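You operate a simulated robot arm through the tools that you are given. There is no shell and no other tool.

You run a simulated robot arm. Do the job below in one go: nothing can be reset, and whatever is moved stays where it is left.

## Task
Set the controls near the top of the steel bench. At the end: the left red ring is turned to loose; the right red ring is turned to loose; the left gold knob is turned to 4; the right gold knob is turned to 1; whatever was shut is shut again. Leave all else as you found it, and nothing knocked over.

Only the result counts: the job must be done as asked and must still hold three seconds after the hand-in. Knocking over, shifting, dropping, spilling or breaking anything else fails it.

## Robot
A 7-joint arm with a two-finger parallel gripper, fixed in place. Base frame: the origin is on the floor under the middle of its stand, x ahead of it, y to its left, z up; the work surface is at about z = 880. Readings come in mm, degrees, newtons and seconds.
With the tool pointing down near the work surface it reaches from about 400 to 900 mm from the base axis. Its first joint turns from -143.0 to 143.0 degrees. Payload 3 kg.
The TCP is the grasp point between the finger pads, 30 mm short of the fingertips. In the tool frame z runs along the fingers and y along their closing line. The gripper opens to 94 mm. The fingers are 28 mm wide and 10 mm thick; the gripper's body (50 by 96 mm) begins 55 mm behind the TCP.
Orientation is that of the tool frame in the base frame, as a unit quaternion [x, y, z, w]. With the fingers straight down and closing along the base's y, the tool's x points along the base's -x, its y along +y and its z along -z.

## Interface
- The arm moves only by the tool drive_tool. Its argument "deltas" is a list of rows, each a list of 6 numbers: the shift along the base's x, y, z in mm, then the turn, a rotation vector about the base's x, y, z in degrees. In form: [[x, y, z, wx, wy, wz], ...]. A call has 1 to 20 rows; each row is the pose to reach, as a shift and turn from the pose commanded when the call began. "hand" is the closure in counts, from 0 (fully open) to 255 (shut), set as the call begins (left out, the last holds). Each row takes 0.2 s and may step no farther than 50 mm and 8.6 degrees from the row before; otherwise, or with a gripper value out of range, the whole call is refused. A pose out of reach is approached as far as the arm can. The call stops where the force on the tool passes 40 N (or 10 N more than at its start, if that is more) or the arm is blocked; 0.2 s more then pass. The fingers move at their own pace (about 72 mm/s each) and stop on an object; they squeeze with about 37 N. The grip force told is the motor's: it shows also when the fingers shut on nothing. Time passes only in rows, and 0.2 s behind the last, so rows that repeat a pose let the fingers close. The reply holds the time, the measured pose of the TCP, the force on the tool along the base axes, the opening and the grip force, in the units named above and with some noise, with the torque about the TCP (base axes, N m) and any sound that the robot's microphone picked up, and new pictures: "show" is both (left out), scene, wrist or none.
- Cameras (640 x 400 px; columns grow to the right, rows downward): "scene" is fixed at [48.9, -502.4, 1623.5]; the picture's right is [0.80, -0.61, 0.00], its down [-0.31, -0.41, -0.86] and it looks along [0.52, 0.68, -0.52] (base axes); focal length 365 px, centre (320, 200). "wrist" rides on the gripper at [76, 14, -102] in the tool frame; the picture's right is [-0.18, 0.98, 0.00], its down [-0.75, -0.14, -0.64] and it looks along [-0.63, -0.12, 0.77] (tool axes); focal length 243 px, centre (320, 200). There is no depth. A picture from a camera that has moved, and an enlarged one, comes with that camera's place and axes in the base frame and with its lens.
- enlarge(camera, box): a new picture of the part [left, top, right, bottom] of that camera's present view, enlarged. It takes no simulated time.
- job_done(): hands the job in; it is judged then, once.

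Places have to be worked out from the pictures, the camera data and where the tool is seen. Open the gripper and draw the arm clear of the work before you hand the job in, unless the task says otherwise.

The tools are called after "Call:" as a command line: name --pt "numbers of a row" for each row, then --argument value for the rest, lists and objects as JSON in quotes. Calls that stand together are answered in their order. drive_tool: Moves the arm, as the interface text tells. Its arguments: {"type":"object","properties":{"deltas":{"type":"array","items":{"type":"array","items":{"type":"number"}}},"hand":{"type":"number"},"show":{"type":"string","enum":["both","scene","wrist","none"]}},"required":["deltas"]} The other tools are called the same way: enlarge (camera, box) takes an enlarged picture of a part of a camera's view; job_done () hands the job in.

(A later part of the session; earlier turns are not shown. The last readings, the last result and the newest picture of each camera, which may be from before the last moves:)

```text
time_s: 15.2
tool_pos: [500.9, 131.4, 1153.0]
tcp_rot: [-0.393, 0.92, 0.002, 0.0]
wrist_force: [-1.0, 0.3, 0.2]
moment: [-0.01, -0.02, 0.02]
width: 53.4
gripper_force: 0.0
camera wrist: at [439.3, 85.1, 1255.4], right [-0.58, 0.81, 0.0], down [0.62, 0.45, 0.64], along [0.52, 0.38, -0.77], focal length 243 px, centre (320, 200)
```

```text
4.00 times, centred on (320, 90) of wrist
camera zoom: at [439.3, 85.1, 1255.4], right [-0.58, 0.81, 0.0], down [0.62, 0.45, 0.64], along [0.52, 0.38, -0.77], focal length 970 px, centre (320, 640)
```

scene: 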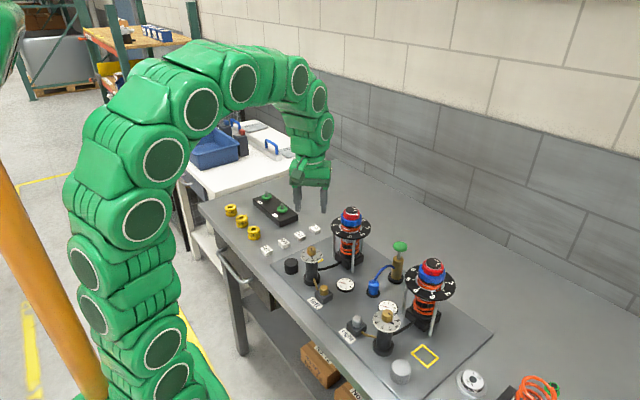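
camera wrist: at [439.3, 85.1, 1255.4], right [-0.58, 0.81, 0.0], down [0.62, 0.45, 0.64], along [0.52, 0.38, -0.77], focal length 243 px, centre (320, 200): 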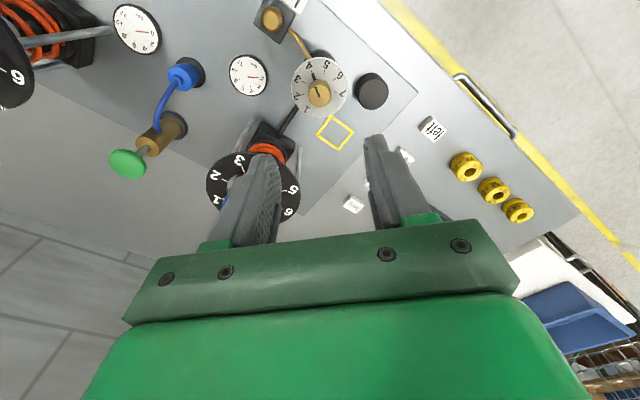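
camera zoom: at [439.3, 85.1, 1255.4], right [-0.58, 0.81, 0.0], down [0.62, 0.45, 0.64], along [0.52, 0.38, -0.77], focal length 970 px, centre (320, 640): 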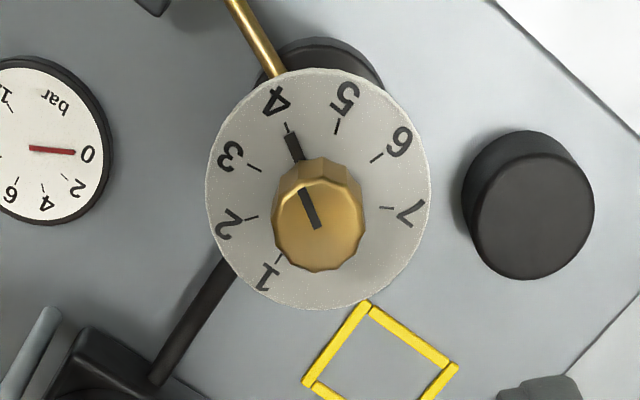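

Verified: left gold knob is on 4. Next is the left red ring at about (642.4, 129.8), top z≈1061; it must turn +90° (tight −86° → loose +4°), so I'll move above it while turning the hand to about −45° yaw.

Call:
drive_tool --pt "11.7 -0.1 0 0 0 -7.58" --pt "23.4 -0.2 0 0 0 -15.16" --pt "35.1 -0.4 0 0 0 -22.74" --pt "46.9 -0.5 0 0 0 -30.3" --pt "58.6 -0.6 0 0 0 -37.9" --pt "70.3 -0.7 0 0 0 -45.5" --pt "82 -0.9 0 0 0 -53.1" --pt "93.7 -1 0 0 0 -60.6" --pt "105.4 -1.1 0 0 0 -68.2" --pt "117.2 -1.2 0 0 0 -75.8" --pt "128.9 -1.4 0 0 0 -83.4" --pt "140.6 -1.5 0 0 0 -91" --pt "140.6 -1.5 0 0 0 -91" --hand 0

```text
time_s: 18.0
tool_pos: [642.3, 130.8, 1152.9]
tcp_rot: [0.381, 0.924, 0.0, 0.0]
wrist_force: [-0.5, 0.9, 0.1]
moment: [0.04, 0.0, 0.01]
width: 93.9
gripper_force: 0.0
camera wrist: at [598.6, 191.7, 1254.7], right [0.82, 0.57, 0.0], down [0.43, -0.63, 0.64], along [0.37, -0.53, -0.77], focal length 243 px, centre (320, 200)
```

scene: 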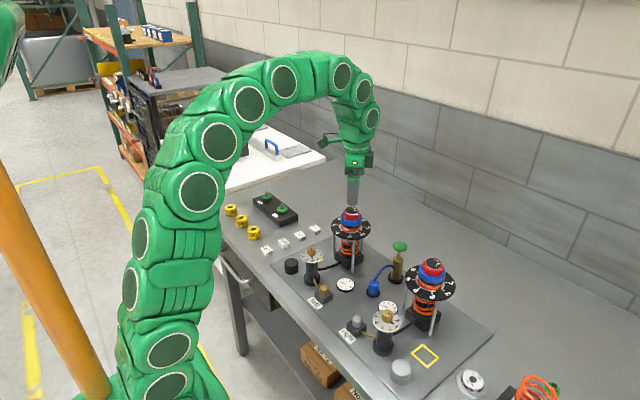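
wrist: 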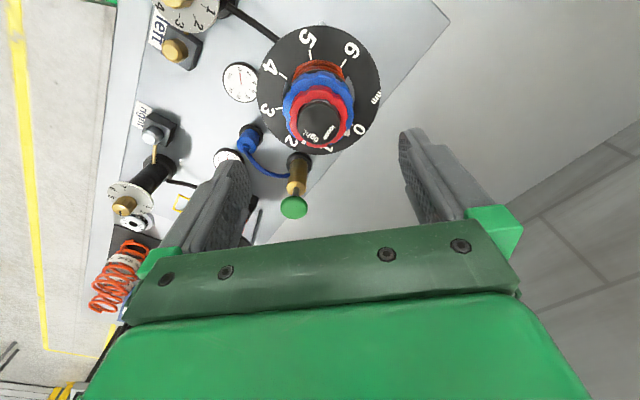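

Hand is above the left column. I'll zoom both views to refine the ring centre and heights.

Call:
enlarge --camera "wrist" --box '[270, 60, 370, 160]'

Call:
enlarge --camera "scene" --box '[320, 170, 384, 230]'

```text
4.00 times, centred on (320, 110) of wrist
camera zoom: at [598.6, 191.7, 1254.7], right [0.82, 0.57, 0.0], down [0.43, -0.63, 0.64], along [0.37, -0.53, -0.77], focal length 970 px, centre (320, 560)
```

zoom: 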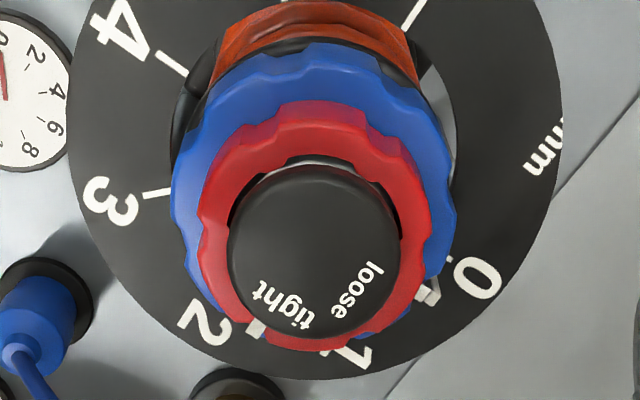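

```text
6.67 times, centred on (352, 200) of scene
camera zoom: at [48.9, -502.4, 1623.5], right [0.8, -0.61, 0.0], down [-0.31, -0.41, -0.86], along [0.52, 0.68, -0.52], focal length 2433 px, centre (107, 200)
```

zoom: 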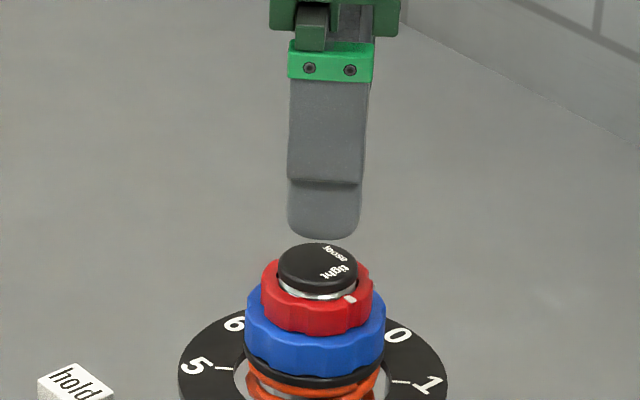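

The ring centre checks out at about (641.6, 129.5). I'll lower in stages to TCP z≈1093, fingers fully open, and compare tips with the ring.

Call:
drive_tool --pt "0 0 -20 0 0 0" --pt "-0.5 -0.2 -40 0 0 0" --pt "-0.7 -0.3 -60 0 0 0" --pt "-0.7 -0.3 -60 0 0 0" --hand 0

Call:
enlarge --camera "scene" --box '[324, 190, 380, 230]'

Call:
enlarge --camera "wrist" --box '[240, 80, 400, 220]'

```text
time_s: 19.0
tool_pos: [642.6, 128.3, 1090.9]
tcp_rot: [0.38, 0.925, 0.001, 0.0]
wrist_force: [-0.1, 0.8, -0.6]
moment: [0.02, 0.01, 0.0]
width: 94.2
gripper_force: 0.1
camera wrist: at [598.6, 192.2, 1194.6], right [0.82, 0.57, 0.0], down [0.44, -0.63, 0.64], along [0.37, -0.53, -0.77], focal length 243 px, centre (320, 200)
```

scene: 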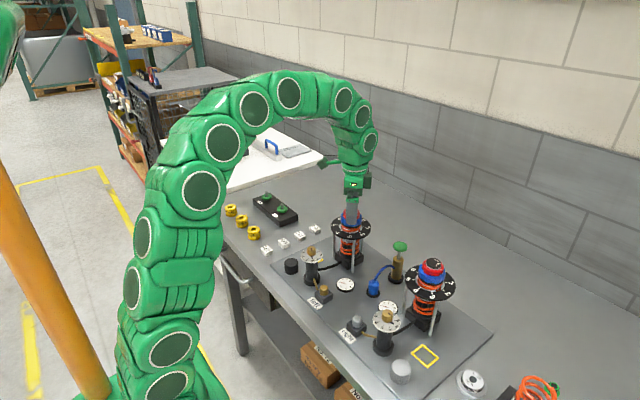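
wrist: 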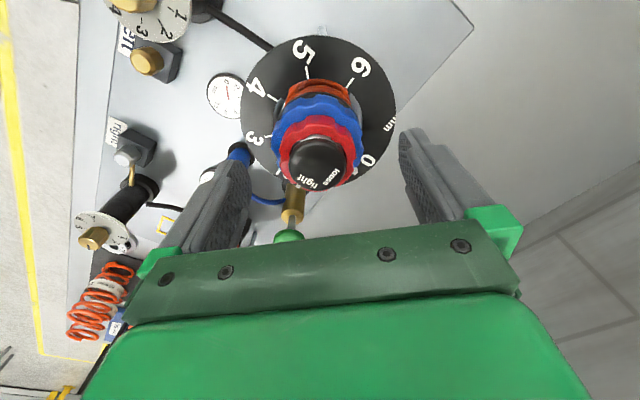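

```text
10.00 times, centred on (352, 210) of scene
camera zoom: at [48.9, -502.4, 1623.5], right [0.8, -0.61, 0.0], down [-0.31, -0.41, -0.86], along [0.52, 0.68, -0.52], focal length 3649 px, centre (0, 100)
```

zoom: 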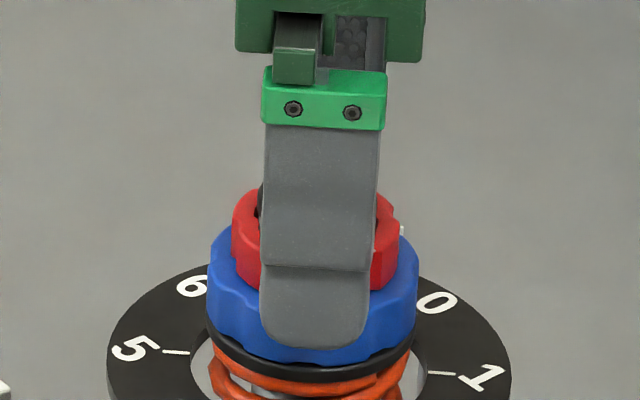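

```text
2.86 times, centred on (320, 150) of wrist
camera zoom: at [598.6, 192.2, 1194.6], right [0.82, 0.57, 0.0], down [0.44, -0.63, 0.64], along [0.37, -0.53, -0.77], focal length 693 px, centre (320, 343)
```

zoom: 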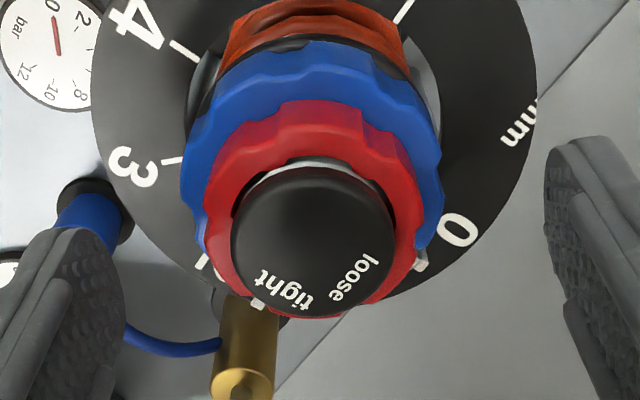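

Comparing both views, the hand is ~2 mm off across and the tips are near the ring's top level. I'll shift (−1.8, +1.3), descend 9 mm so tips end about z≈1053 (beside red, above blue), and look again before closing.

Call:
drive_tool --pt "-1.8 1.3 -3 0 0 0" --pt "-1.8 1.3 -6 0 0 0" --pt "-1.8 1.3 -9 0 0 0" --pt "-1.8 1.3 -9 0 0 0" --hand 100 --show "none"

Call:
enlarge --camera "scene" --box '[324, 190, 380, 230]'

Call:
enlarge --camera "wrist" --box '[240, 80, 400, 220]'

```text
time_s: 20.0
tool_pos: [640.0, 130.8, 1083.7]
tcp_rot: [0.381, 0.925, 0.0, 0.0]
wrist_force: [-0.4, -0.1, 5.7]
moment: [-0.1, 0.14, -0.01]
width: 57.5
gripper_force: 0.8
```

```text
10.00 times, centred on (352, 210) of scene
camera zoom: at [48.9, -502.4, 1623.5], right [0.8, -0.61, 0.0], down [-0.31, -0.41, -0.86], along [0.52, 0.68, -0.52], focal length 3649 px, centre (0, 100)
```

zoom: 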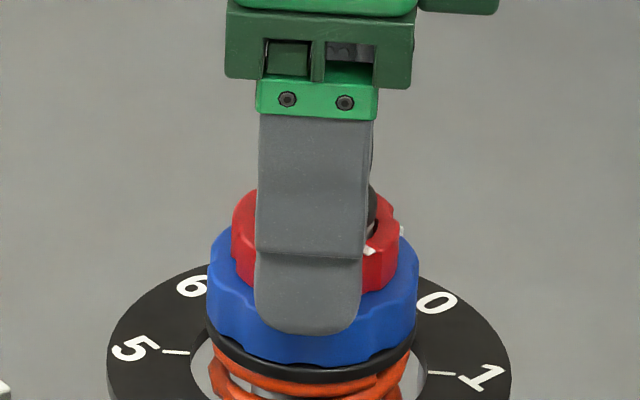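

```text
2.86 times, centred on (320, 150) of wrist
camera zoom: at [596.9, 193.9, 1186.5], right [0.82, 0.57, 0.0], down [0.44, -0.63, 0.64], along [0.37, -0.53, -0.77], focal length 693 px, centre (320, 343)
```

zoom: 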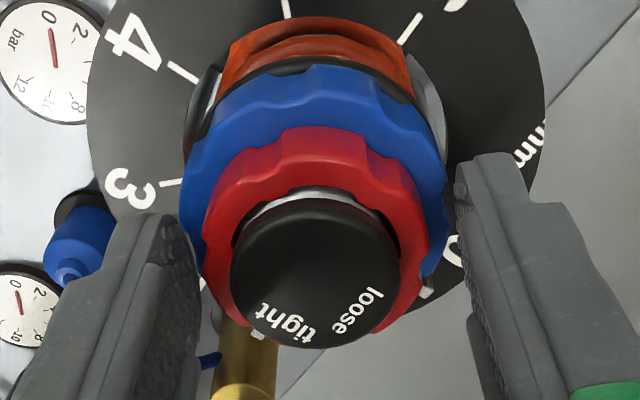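

The fingers read +5.7 N upward, so a tip is probably just touching the blue collar's top. I'll raise 3 mm and check that the contact disappears.

Call:
drive_tool --pt "0 0 1.5 0 0 0" --pt "0 0 3 0 0 0" --pt "0 0 3 0 0 0" --hand 100 --show "none"

Call:
enlarge --camera "scene" --box '[334, 200, 376, 230]'

```text
time_s: 20.8
tool_pos: [639.7, 131.6, 1086.2]
tcp_rot: [0.38, 0.925, 0.001, -0.001]
wrist_force: [0.8, 0.0, 0.5]
moment: [-0.03, 0.02, 0.04]
width: 57.5
gripper_force: 0.0
```

```text
13.33 times, centred on (355, 215) of scene
camera zoom: at [48.9, -502.4, 1623.5], right [0.8, -0.61, 0.0], down [-0.31, -0.41, -0.86], along [0.52, 0.68, -0.52], focal length 4865 px, centre (-147, 0)
```

zoom: 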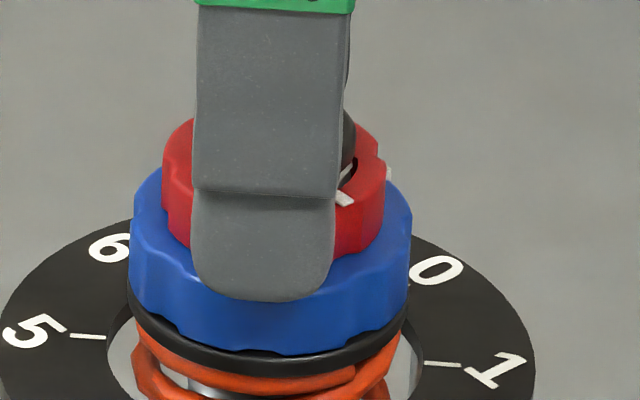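

Contact is gone, with tips ~3 mm above the blue collar and alongside the red ring, and the finger looks centred. Now I'll close on the red ring.

Call:
drive_tool --pt "0 0 0 0 0 0" --pt "0 0 0 0 0 0" --pt "0 0 0 0 0 0" --pt "0 0 0 0 0 0" --hand 255 --show "none"

Call:
enlarge --camera "scene" --box '[334, 200, 376, 230]'

Call:
enlarge --camera "wrist" --box '[260, 90, 380, 190]'

```text
time_s: 21.8
tool_pos: [640.3, 130.8, 1087.3]
tcp_rot: [0.381, 0.925, 0.0, 0.0]
wrist_force: [-16.2, -17.4, 1.6]
moment: [-0.75, 0.79, -0.04]
width: 45.8
gripper_force: 44.5
```

```text
13.33 times, centred on (355, 215) of scene
camera zoom: at [48.9, -502.4, 1623.5], right [0.8, -0.61, 0.0], down [-0.31, -0.41, -0.86], along [0.52, 0.68, -0.52], focal length 4865 px, centre (-147, 0)
```

zoom: 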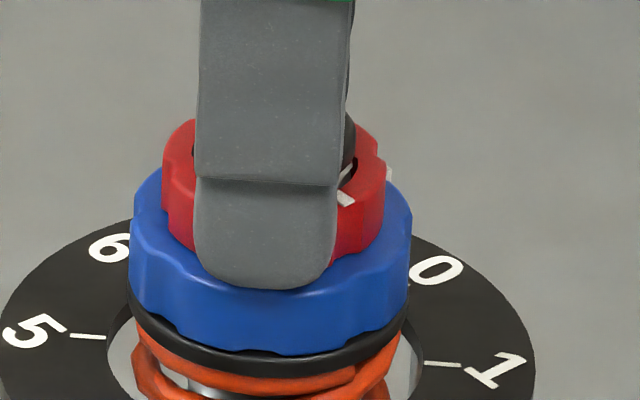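

```text
4.00 times, centred on (320, 140) of wrist
camera zoom: at [596.2, 193.4, 1189.4], right [0.82, 0.57, 0.0], down [0.44, -0.63, 0.64], along [0.37, -0.53, -0.77], focal length 970 px, centre (320, 440)
```

zoom: 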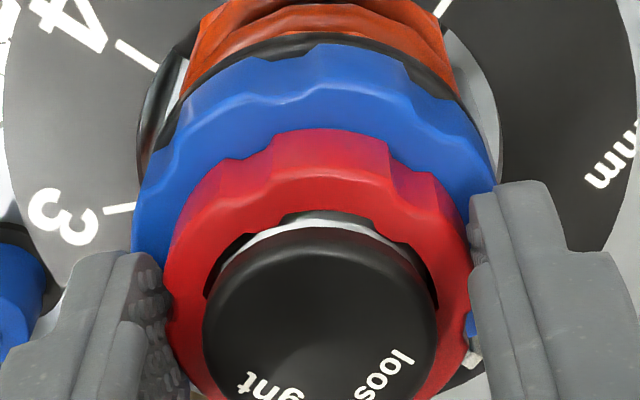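

Gripped the red ring at 45.8 mm with ~24 N residual along the closing line. I'll ease the hand (−0.6, −0.6) and begin turning +24° about z.

Call:
drive_tool --pt "-0.6 -0.6 0 0 0 0" --pt "-0.6 -0.6 0 0 0 4" --pt "-0.6 -0.6 0 0 0 8" --pt "-0.6 -0.6 0 0 0 12" --pt "-0.6 -0.6 0 0 0 16" --pt "-0.6 -0.6 0 0 0 20" --pt "-0.6 -0.6 0 0 0 24" --pt "-0.6 -0.6 0 0 0 24"

Call:
enlarge --camera "scene" --box '[334, 200, 376, 230]'

Call:
enlarge --camera "wrist" --box '[260, 90, 380, 190]'

```text
time_s: 23.6
tool_pos: [639.2, 131.1, 1086.4]
tcp_rot: [0.179, 0.984, 0.0, 0.001]
wrist_force: [6.5, -5.0, 9.0]
moment: [-0.2, 0.03, 0.01]
width: 45.8
gripper_force: 44.9
camera wrist: at [573.7, 169.5, 1189.0], right [0.52, 0.85, 0.0], down [0.65, -0.4, 0.64], along [0.55, -0.33, -0.77], focal length 243 px, centre (320, 200)
```

scene: 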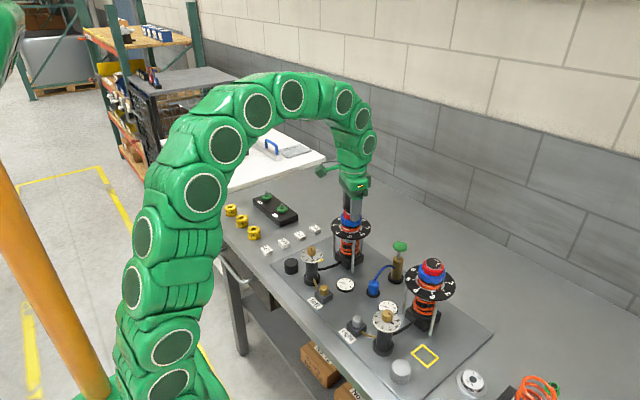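
wrist: 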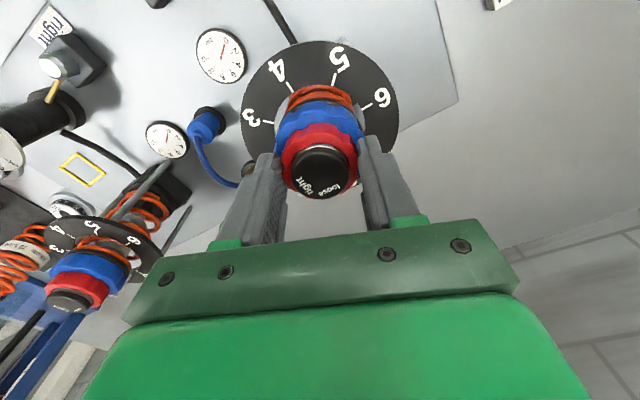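

```text
13.33 times, centred on (355, 215) of scene
camera zoom: at [48.9, -502.4, 1623.5], right [0.8, -0.61, 0.0], down [-0.31, -0.41, -0.86], along [0.52, 0.68, -0.52], focal length 4865 px, centre (-147, 0)
```

zoom: 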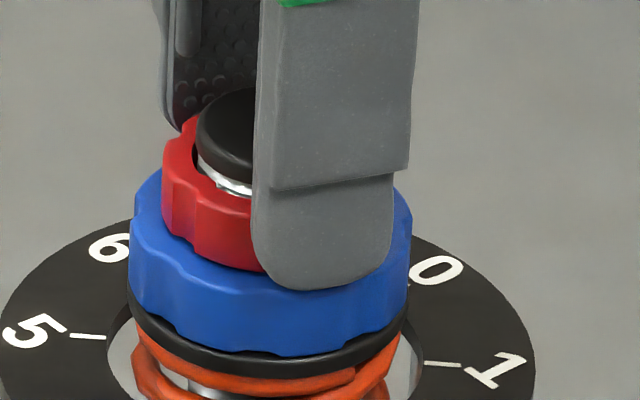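

```text
4.00 times, centred on (320, 140) of wrist
camera zoom: at [573.7, 169.5, 1189.0], right [0.52, 0.85, 0.0], down [0.65, -0.4, 0.64], along [0.55, -0.33, -0.77], focal length 970 px, centre (320, 440)
```

zoom: 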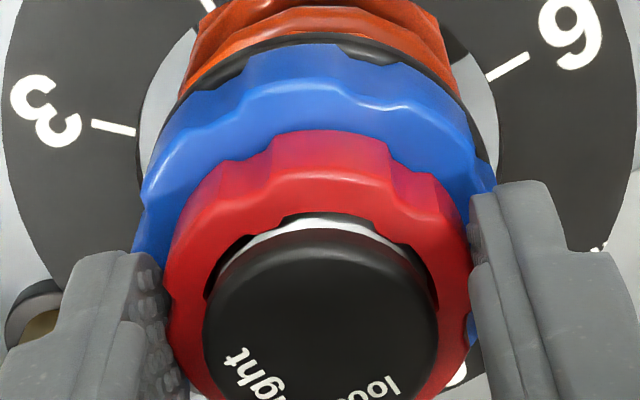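

The ring is turning with the hand and the blue collar looks unmoved. Forces are low, so I'll continue +66° to complete about 90°.

Call:
drive_tool --pt "0 0 0 0 0 6" --pt "0 0 0 0 0 12" --pt "0 0 0 0 0 18" --pt "0 0 0 0 0 24" --pt "0 0 0 0 0 30" --pt "0 0 0 0 0 36" --pt "0 0 0 0 0 42" --pt "0 0 0 0 0 48" --pt "0 0 0 0 0 54" --pt "0 0 0 0 0 60" --pt "0 0 0 0 0 66" --pt "0 0 0 0 0 66"

Call:
enlarge --camera "scene" --box '[334, 200, 376, 230]'

Call:
enlarge --camera "wrist" --box '[260, 100, 380, 200]'

```text
time_s: 26.2
tool_pos: [639.4, 129.0, 1086.7]
tcp_rot: [-0.385, 0.923, 0.001, -0.001]
wrist_force: [1.0, -20.0, 9.7]
moment: [-0.82, -0.06, -0.84]
width: 45.4
gripper_force: 45.2
camera wrist: at [576.6, 84.8, 1188.9], right [-0.57, 0.82, 0.0], down [0.63, 0.44, 0.64], along [0.53, 0.37, -0.77], focal length 243 px, centre (320, 200)
```

scene: 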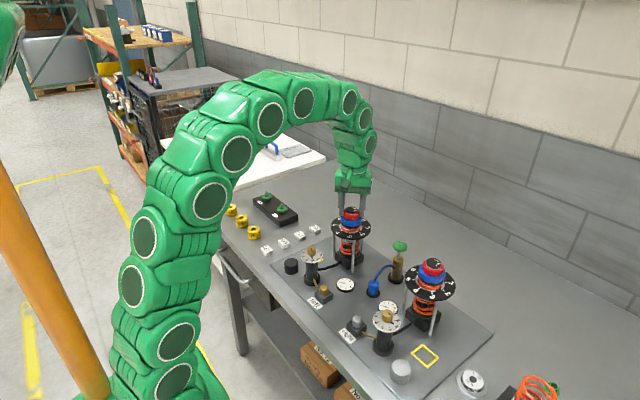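
wrist: 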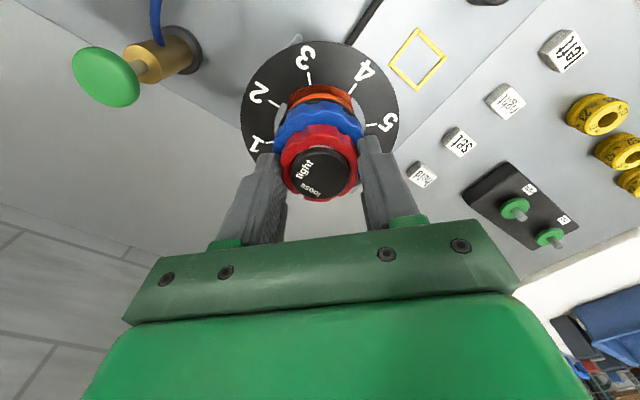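

```text
13.33 times, centred on (355, 215) of scene
camera zoom: at [48.9, -502.4, 1623.5], right [0.8, -0.61, 0.0], down [-0.31, -0.41, -0.86], along [0.52, 0.68, -0.52], focal length 4865 px, centre (-147, 0)
```

zoom: 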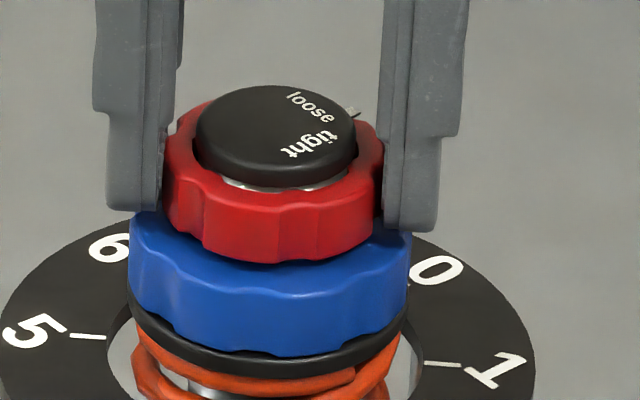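

```text
4.00 times, centred on (320, 150) of wrist
camera zoom: at [576.6, 84.8, 1188.9], right [-0.57, 0.82, 0.0], down [0.63, 0.44, 0.64], along [0.53, 0.37, -0.77], focal length 970 px, centre (320, 400)
```

zoom: 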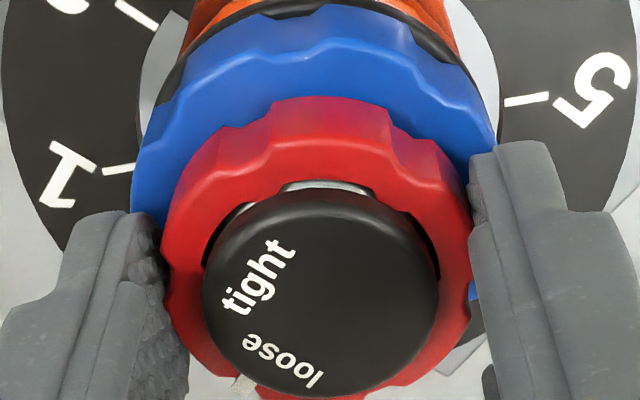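

The white mark now sits at about +6°, right at "loose", and a −0.84 N·m torque suggests the end stop is reached. I'll open the fingers and lift clear.

Call:
drive_tool --pt "0 0 0 0 0 0" --pt "0 0 0 0 0 0" --pt "0 0 0 0 0 0" --hand 70 --show "none"

Call:
drive_tool --pt "0 0 15 0 0 0" --pt "0 0 35 0 0 0" --pt "0 0 65 0 0 0" --pt "0 0 95 0 0 0" --pt "0 0 95 0 0 0" --hand 70

Call:
enlarge --camera "scene" --box '[330, 200, 374, 228]'

Call:
enlarge --camera "wrist" --box '[260, 60, 380, 170]'

```text
time_s: 27.0
tool_pos: [639.1, 129.9, 1085.5]
tcp_rot: [-0.385, 0.923, 0.001, -0.001]
wrist_force: [0.1, 0.8, 0.2]
moment: [0.02, 0.0, 0.0]
width: 68.2
gripper_force: 0.1
```

```text
time_s: 28.2
tool_pos: [639.4, 128.6, 1183.4]
tcp_rot: [-0.385, 0.923, 0.001, 0.001]
wrist_force: [-0.3, 0.4, 0.6]
moment: [0.01, 0.01, 0.02]
width: 68.3
gripper_force: 0.1
camera wrist: at [576.6, 84.2, 1285.4], right [-0.57, 0.82, 0.0], down [0.63, 0.44, 0.64], along [0.53, 0.37, -0.77], focal length 243 px, centre (320, 200)
```

scene: 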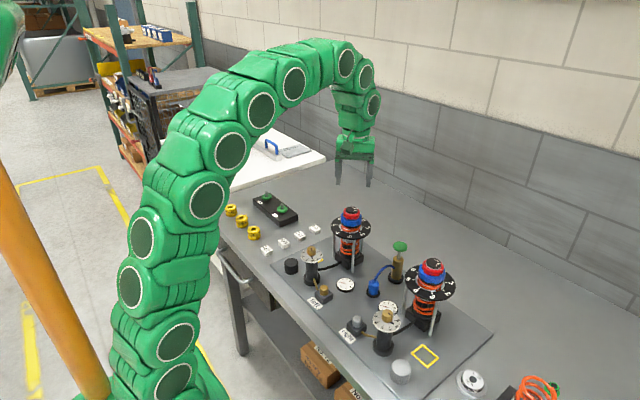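
wrist: 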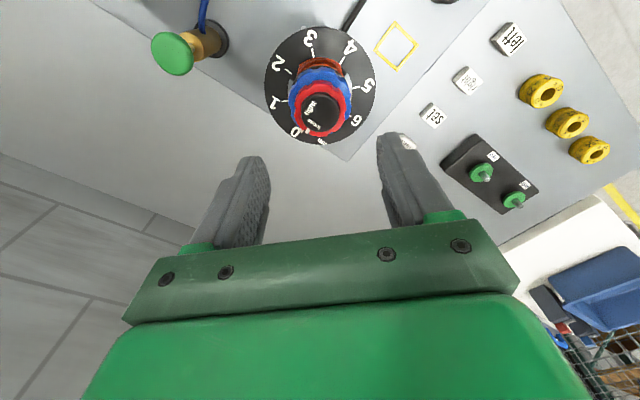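

```text
14.29 times, centred on (352, 214) of scene
camera zoom: at [48.9, -502.4, 1623.5], right [0.8, -0.61, 0.0], down [-0.31, -0.41, -0.86], along [0.52, 0.68, -0.52], focal length 5213 px, centre (-137, 0)
```

zoom: 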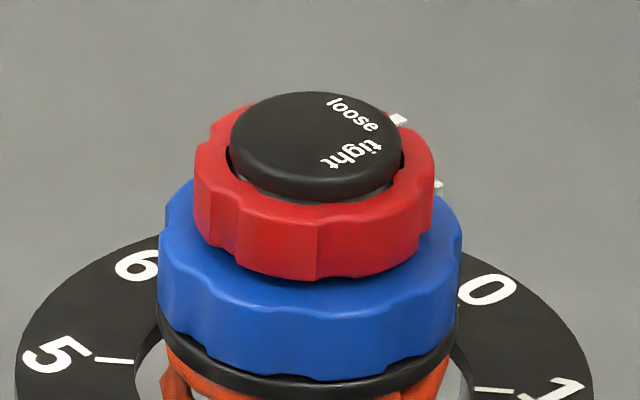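

```text
3.64 times, centred on (320, 115) of wrist
camera zoom: at [576.6, 84.2, 1285.4], right [-0.57, 0.82, 0.0], down [0.63, 0.44, 0.64], along [0.53, 0.37, -0.77], focal length 882 px, centre (320, 509)
```

zoom: 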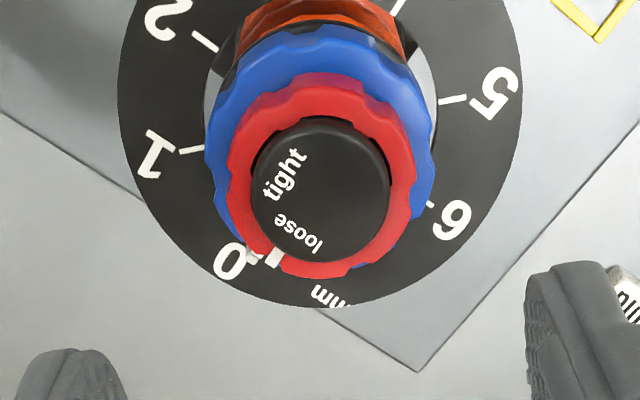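

Left ring reads "loose" and the blue collar mark hasn't moved. Next I'll traverse at safe height to above the right column, estimated (639.5, −153), turning the hand back to −45° yaw.

Call:
drive_tool --pt "0 -20 0 0 0 -6.5" --pt "0 -40 0 0 0 -13" --pt "0 -60 0 0 0 -19.5" --pt "0 -80 0 0 0 -26" --pt "0 -100 0 0 0 -32.5" --pt "0 -120 0 0 0 -39" --pt "0 -140 0 0 0 -45.5" --pt "0 -160 0 0 0 -52" --pt "0 -180 0 0 0 -58.5" --pt "0 -200 0 0 0 -65" --pt "0 -220 0 0 0 -71.5" --pt "0 -240 0 0 0 -78" --pt "0 -262 0 0 0 -84.5" --pt "0 -282 -10 0 0 -91" --pt "0 -282 -25 0 0 -91" --pt "0 -282 -25 0 0 -91" --hand 0

Call:
enlarge --camera "wrist" --box '[260, 60, 380, 170]'

Call:
enlarge --camera "scene" --box '[396, 230, 468, 290]'

```text
time_s: 31.6
tool_pos: [639.0, -153.5, 1156.3]
tcp_rot: [0.389, 0.921, 0.001, 0.001]
wrist_force: [-0.5, -0.4, -0.3]
moment: [-0.04, 0.01, 0.01]
width: 94.0
gripper_force: 0.1
camera wrist: at [596.4, -89.0, 1259.3], right [0.83, 0.55, 0.0], down [0.42, -0.64, 0.64], along [0.36, -0.53, -0.77], focal length 243 px, centre (320, 200)
```

scene: 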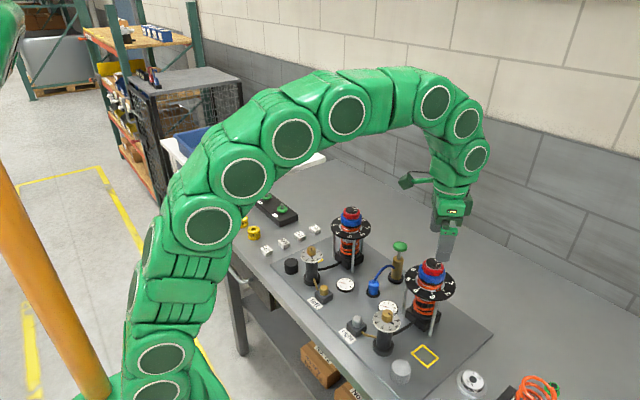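
wrist: 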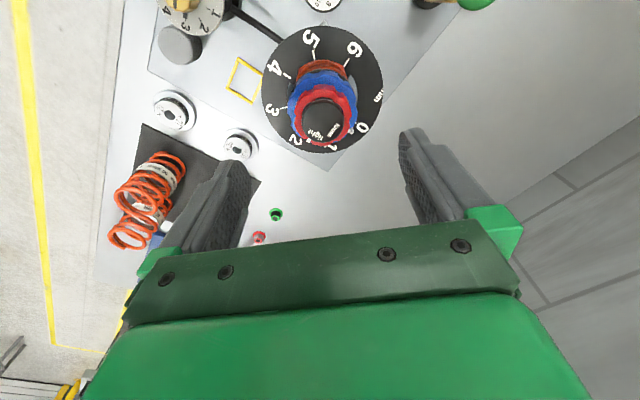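

```text
3.64 times, centred on (320, 115) of wrist
camera zoom: at [596.4, -89.0, 1259.3], right [0.83, 0.55, 0.0], down [0.42, -0.64, 0.64], along [0.36, -0.53, -0.77], focal length 882 px, centre (320, 509)
```

zoom: 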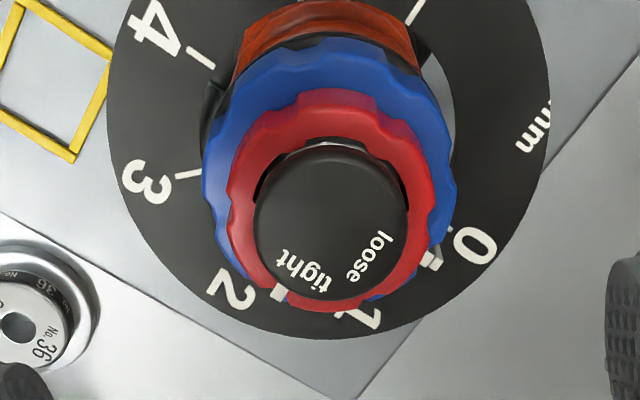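

```text
6.67 times, centred on (432, 260) of scene
camera zoom: at [48.9, -502.4, 1623.5], right [0.8, -0.61, 0.0], down [-0.31, -0.41, -0.86], along [0.52, 0.68, -0.52], focal length 2433 px, centre (-427, -200)
```

zoom: 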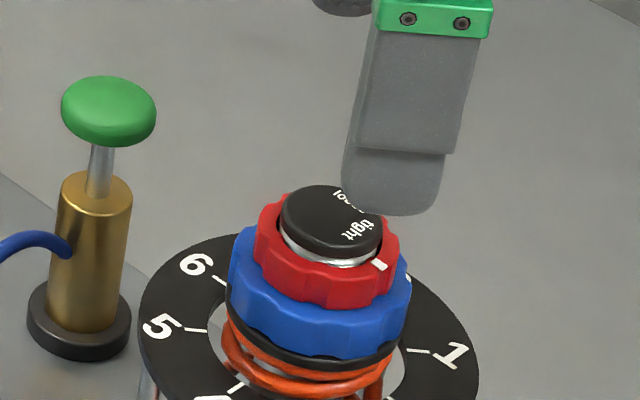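

From the wrist view, the right ring's axis is about (+1.0, +2.7) mm from the hand. I'll correct that and lower to TCP z≈1097 with fingers open, then check again.

Call:
drive_tool --pt "1 2.7 -20 0 0 0" --pt "1 2.7 -40 0 0 0" --pt "1 2.7 -60 0 0 0" --pt "1 2.7 -60 0 0 0" --hand 0

Call:
enlarge --camera "wrist" --box '[240, 80, 400, 220]'

Call:
enlarge --camera "scene" --box '[404, 246, 460, 286]'

```text
time_s: 32.6
tool_pos: [639.7, -150.6, 1096.8]
tcp_rot: [0.388, 0.922, 0.001, 0.001]
wrist_force: [0.2, -0.6, 0.1]
moment: [0.01, 0.0, 0.01]
width: 94.2
gripper_force: 0.1
camera wrist: at [597.4, -86.2, 1199.4], right [0.83, 0.55, 0.0], down [0.42, -0.64, 0.64], along [0.36, -0.53, -0.77], focal length 243 px, centre (320, 200)
```

scene: 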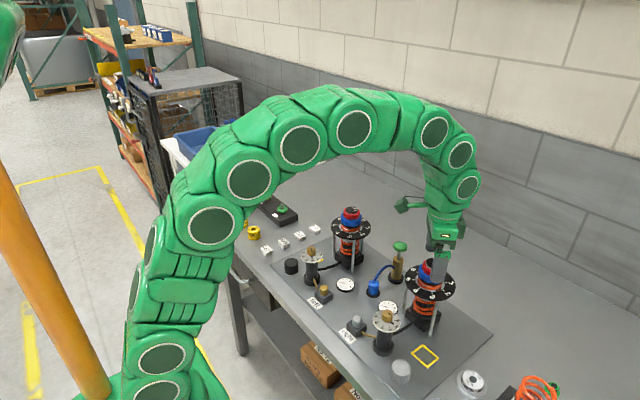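
wrist: 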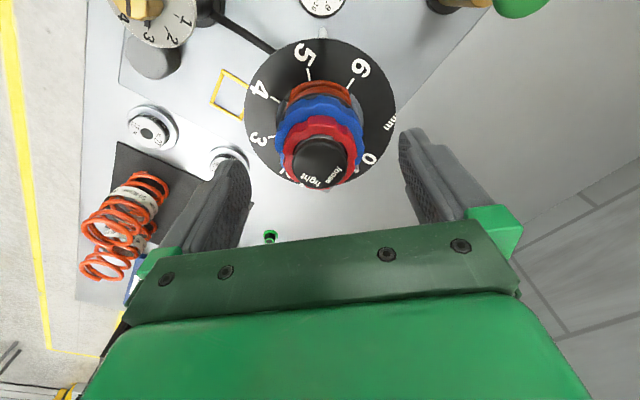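

```text
2.86 times, centred on (320, 150) of wrist
camera zoom: at [597.4, -86.2, 1199.4], right [0.83, 0.55, 0.0], down [0.42, -0.64, 0.64], along [0.36, -0.53, -0.77], focal length 693 px, centre (320, 343)
```

zoom: 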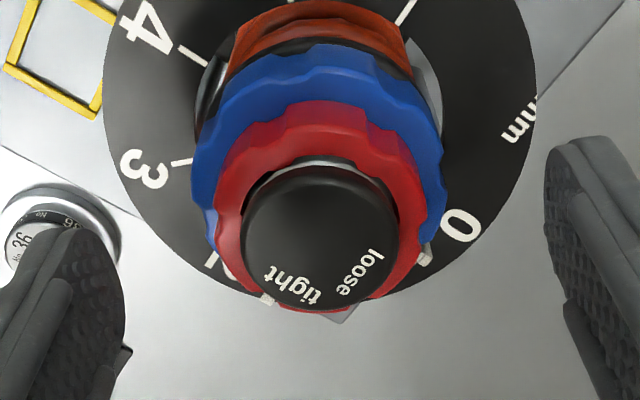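

```text
10.00 times, centred on (432, 266) of scene
camera zoom: at [48.9, -502.4, 1623.5], right [0.8, -0.61, 0.0], down [-0.31, -0.41, -0.86], along [0.52, 0.68, -0.52], focal length 3649 px, centre (-800, -460)
```

zoom: 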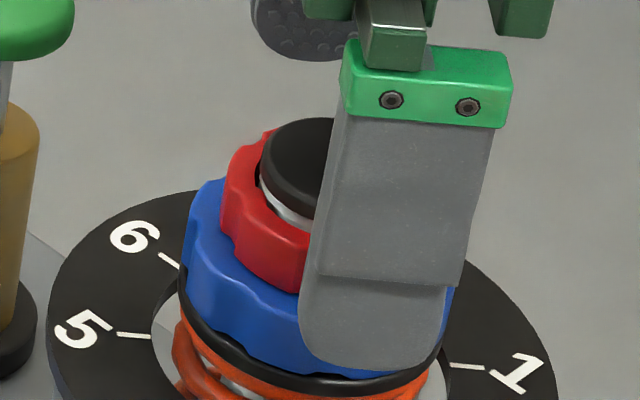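

Centred across the closing line, with a small ~1.5 mm correction the other way. I'll shift (−0.8, +1.0) and go down 10 mm, to the same height that worked on the left, partly closing the fingers.

Call:
drive_tool --pt "-0.8 1 -4 0 0 0" --pt "-0.8 1 -7 0 0 0" --pt "-0.8 1 -10 0 0 0" --pt "-0.8 1 -10 0 0 0" --hand 95 --show "none"

Call:
enlarge --camera "scene" --box '[404, 246, 460, 286]'

Call:
enlarge --camera "wrist" --box '[240, 80, 400, 220]'

```text
time_s: 33.6
tool_pos: [639.2, -148.9, 1087.1]
tcp_rot: [0.388, 0.922, 0.0, 0.0]
wrist_force: [-0.1, -0.4, -1.1]
moment: [0.0, 0.01, -0.04]
width: 58.8
gripper_force: 0.0
```

```text
10.00 times, centred on (432, 266) of scene
camera zoom: at [48.9, -502.4, 1623.5], right [0.8, -0.61, 0.0], down [-0.31, -0.41, -0.86], along [0.52, 0.68, -0.52], focal length 3649 px, centre (-800, -460)
```

zoom: 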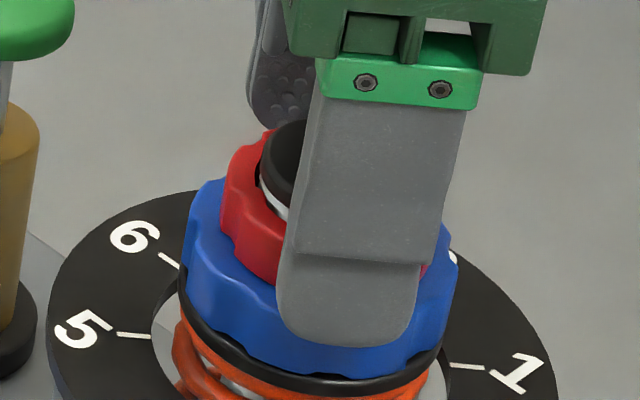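

```text
2.86 times, centred on (320, 150) of wrist
camera zoom: at [596.9, -85.0, 1189.1], right [0.83, 0.55, 0.0], down [0.42, -0.64, 0.64], along [0.36, -0.53, -0.77], focal length 693 px, centre (320, 343)
```

zoom: 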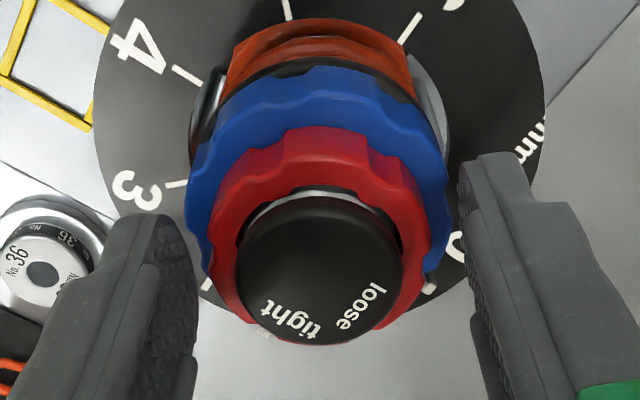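

No contact force and the ring is centred between the fingers. Closing on the right red ring now.

Call:
drive_tool --pt "0 0 0 0 0 0" --pt "0 0 0 0 0 0" --pt "0 0 0 0 0 0" --pt "0 0 0 0 0 0" --hand 255 --show "none"

Call:
enlarge --camera "scene" --box '[404, 246, 460, 286]'

```text
time_s: 34.6
tool_pos: [637.8, -148.9, 1088.0]
tcp_rot: [0.388, 0.922, 0.001, 0.0]
wrist_force: [-8.4, -7.6, -0.2]
moment: [-0.52, 0.35, -0.08]
width: 45.8
gripper_force: 45.5
```

```text
10.00 times, centred on (432, 266) of scene
camera zoom: at [48.9, -502.4, 1623.5], right [0.8, -0.61, 0.0], down [-0.31, -0.41, -0.86], along [0.52, 0.68, -0.52], focal length 3649 px, centre (-800, -460)
```

zoom: 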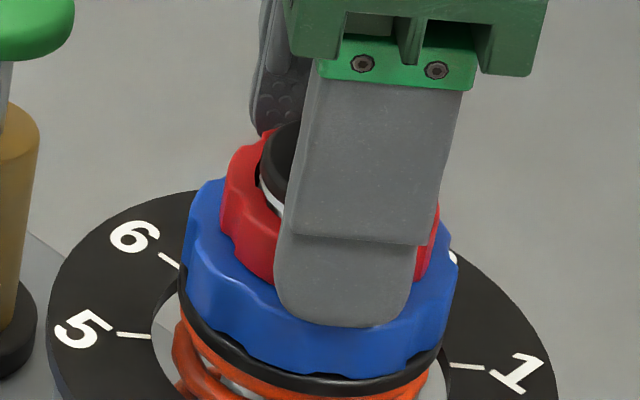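

Good, centred grip (11 N net). I'll turn +48° first, then check.

Call:
drive_tool --pt "0 0 0 0 0 4" --pt "0 0 0 0 0 9" --pt "0 0 0 0 0 15" --pt "0 0 0 0 0 21" --pt "0 0 0 0 0 27" --pt "0 0 0 0 0 33" --pt "0 0 0 0 0 39" --pt "0 0 0 0 0 45" --pt "0 0 0 0 0 48" --pt "0 0 0 0 0 48" --show "scene"

Call:
enlarge --camera "scene" --box '[404, 246, 460, 286]'

Call:
enlarge --camera "wrist" --box '[260, 100, 380, 200]'

```text
time_s: 36.8
tool_pos: [639.6, -150.1, 1087.2]
tcp_rot: [-0.02, 1.0, 0.001, 0.0]
wrist_force: [0.1, -38.2, -0.3]
moment: [-0.73, -0.38, -0.04]
width: 45.7
gripper_force: 44.8
```

scene: 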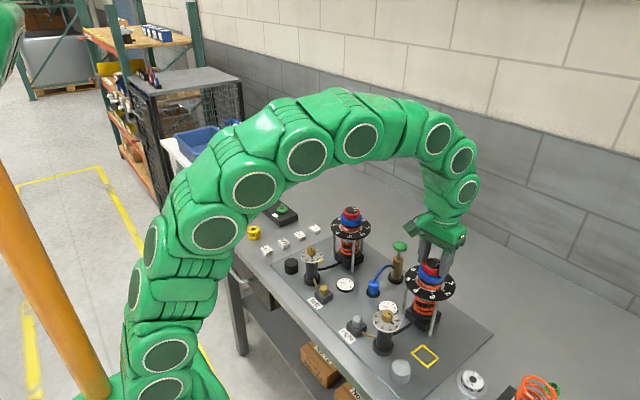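

```text
10.00 times, centred on (432, 266) of scene
camera zoom: at [48.9, -502.4, 1623.5], right [0.8, -0.61, 0.0], down [-0.31, -0.41, -0.86], along [0.52, 0.68, -0.52], focal length 3649 px, centre (-800, -460)
```

zoom: 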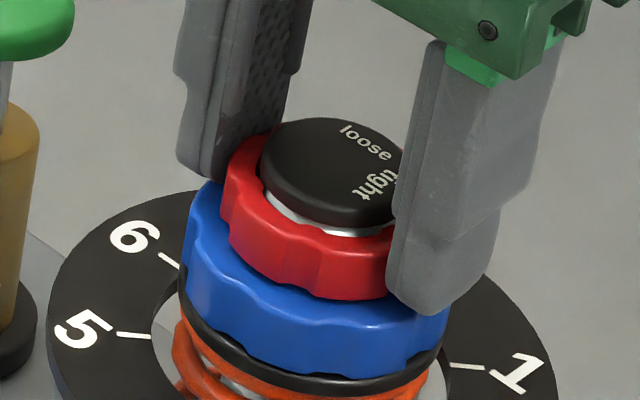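

```text
4.00 times, centred on (320, 150) of wrist
camera zoom: at [563.8, -139.6, 1189.1], right [0.14, 0.99, 0.0], down [0.76, -0.11, 0.64], along [0.64, -0.09, -0.77], focal length 970 px, centre (320, 400)
```

zoom: 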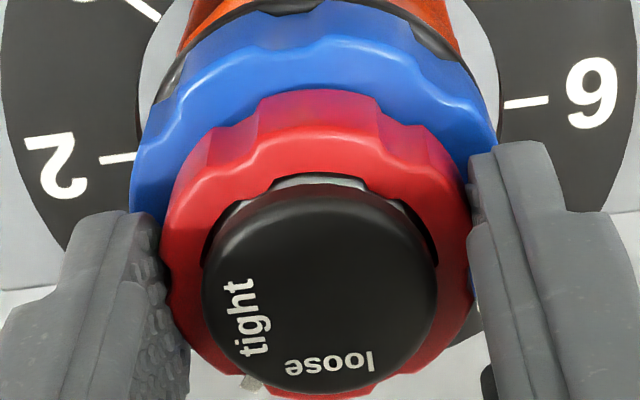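

The ring turns; side force is −38 N in y, so I'll ease the hand −1.2 mm in y first while continuing +42° to the loose position.

Call:
drive_tool --pt "0 -0.7 0 0 0 0" --pt "0 -1.2 0 0 0 3" --pt "0 -1.2 0 0 0 9" --pt "0 -1.2 0 0 0 15" --pt "0 -1.2 0 0 0 21" --pt "0 -1.2 0 0 0 27" --pt "0 -1.2 0 0 0 33" --pt "0 -1.2 0 0 0 38" --pt "0 -1.2 0 0 0 42" --pt "0 -1.2 0 0 0 42" --show "scene"

Call:
enlarge --camera "scene" --box '[404, 246, 460, 286]'

Call:
enlarge --camera "wrist" --box '[260, 100, 380, 200]'

```text
time_s: 39.0
tool_pos: [639.1, -150.2, 1086.0]
tcp_rot: [-0.377, 0.926, 0.001, 0.0]
wrist_force: [8.6, -28.2, 3.6]
moment: [-0.67, -0.26, -1.25]
width: 45.7
gripper_force: 44.7
```

scene: 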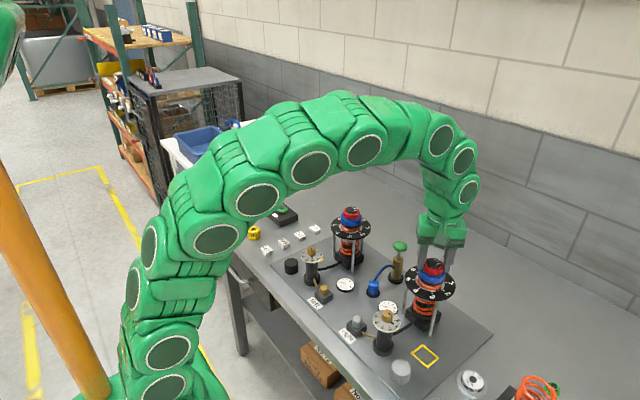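

```text
10.00 times, centred on (432, 266) of scene
camera zoom: at [48.9, -502.4, 1623.5], right [0.8, -0.61, 0.0], down [-0.31, -0.41, -0.86], along [0.52, 0.68, -0.52], focal length 3649 px, centre (-800, -460)
```

zoom: 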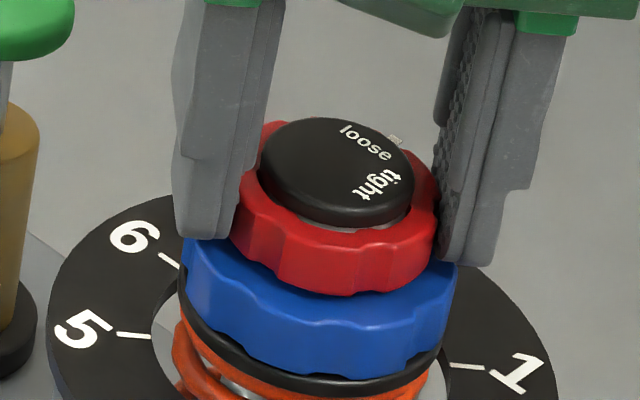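

```text
4.00 times, centred on (320, 150) of wrist
camera zoom: at [575.6, -194.4, 1189.0], right [-0.55, 0.83, 0.0], down [0.64, 0.42, 0.64], along [0.53, 0.36, -0.77], focal length 970 px, centre (320, 400)
```

zoom: 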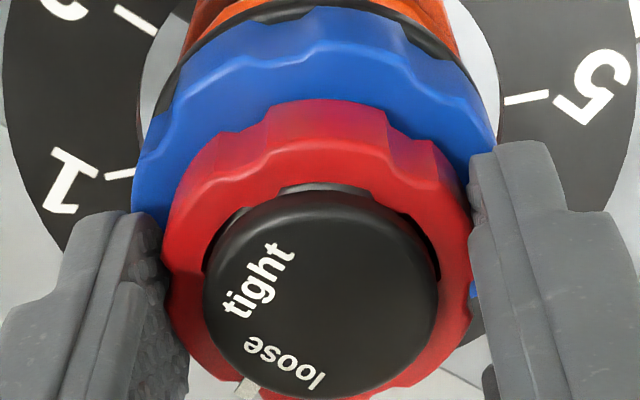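

The ring has reached its stop (−1.25 N·m) with the mark at "loose". I'll open and lift clear.

Call:
drive_tool --pt "0 0 0 0 0 0" --pt "0 0 0 0 0 0" --pt "0 0 0 0 0 0" --hand 70 --show "none"

Call:
drive_tool --pt "0 0 15 0 0 0" --pt "0 0 35 0 0 0" --pt "0 0 65 0 0 0" --pt "0 0 90 0 0 0" --pt "0 0 90 0 0 0" --hand 70

Call:
enlarge --camera "scene" --box '[408, 252, 456, 282]'

Call:
enlarge --camera "wrist" --box '[260, 60, 380, 170]'

```text
time_s: 39.8
tool_pos: [639.6, -149.4, 1085.6]
tcp_rot: [-0.377, 0.926, 0.001, 0.0]
wrist_force: [-0.7, -0.2, 1.2]
moment: [-0.01, 0.01, -0.02]
width: 68.2
gripper_force: 0.1
```

```text
time_s: 41.0
tool_pos: [638.2, -148.6, 1175.9]
tcp_rot: [-0.377, 0.926, 0.001, 0.0]
wrist_force: [0.9, -0.7, 0.4]
moment: [0.0, -0.03, -0.01]
width: 68.1
gripper_force: 0.1
camera wrist: at [574.0, -193.6, 1279.2], right [-0.55, 0.83, 0.0], down [0.64, 0.42, 0.64], along [0.53, 0.36, -0.77], focal length 243 px, centre (320, 200)
```

scene: 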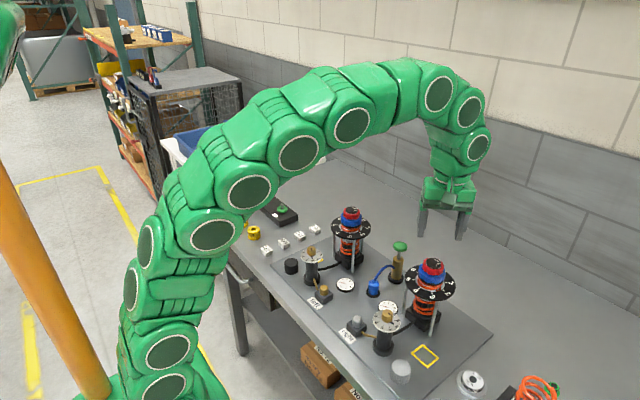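
wrist: 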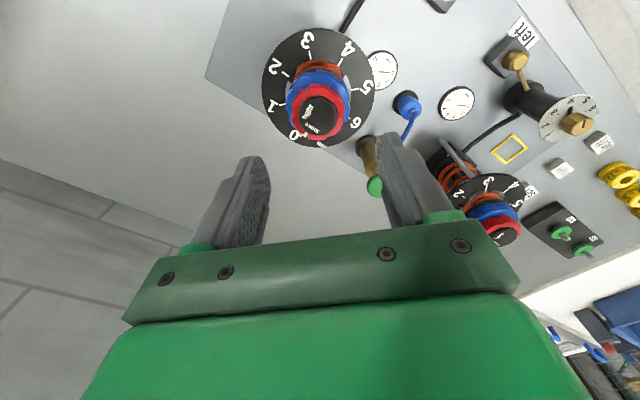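

```text
13.33 times, centred on (432, 267) of scene
camera zoom: at [48.9, -502.4, 1623.5], right [0.8, -0.61, 0.0], down [-0.31, -0.41, -0.86], along [0.52, 0.68, -0.52], focal length 4865 px, centre (-1173, -693)
```

zoom: 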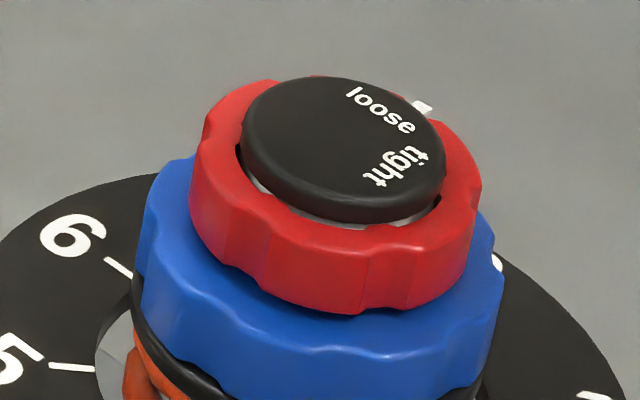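

```text
3.64 times, centred on (320, 115) of wrist
camera zoom: at [574.0, -193.6, 1279.2], right [-0.55, 0.83, 0.0], down [0.64, 0.42, 0.64], along [0.53, 0.36, -0.77], focal length 882 px, centre (320, 509)
```

zoom: 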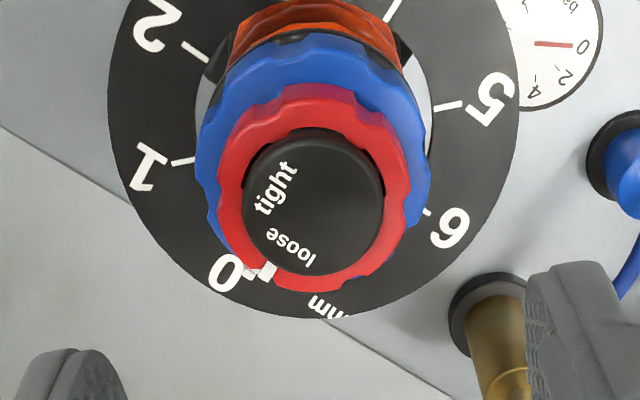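

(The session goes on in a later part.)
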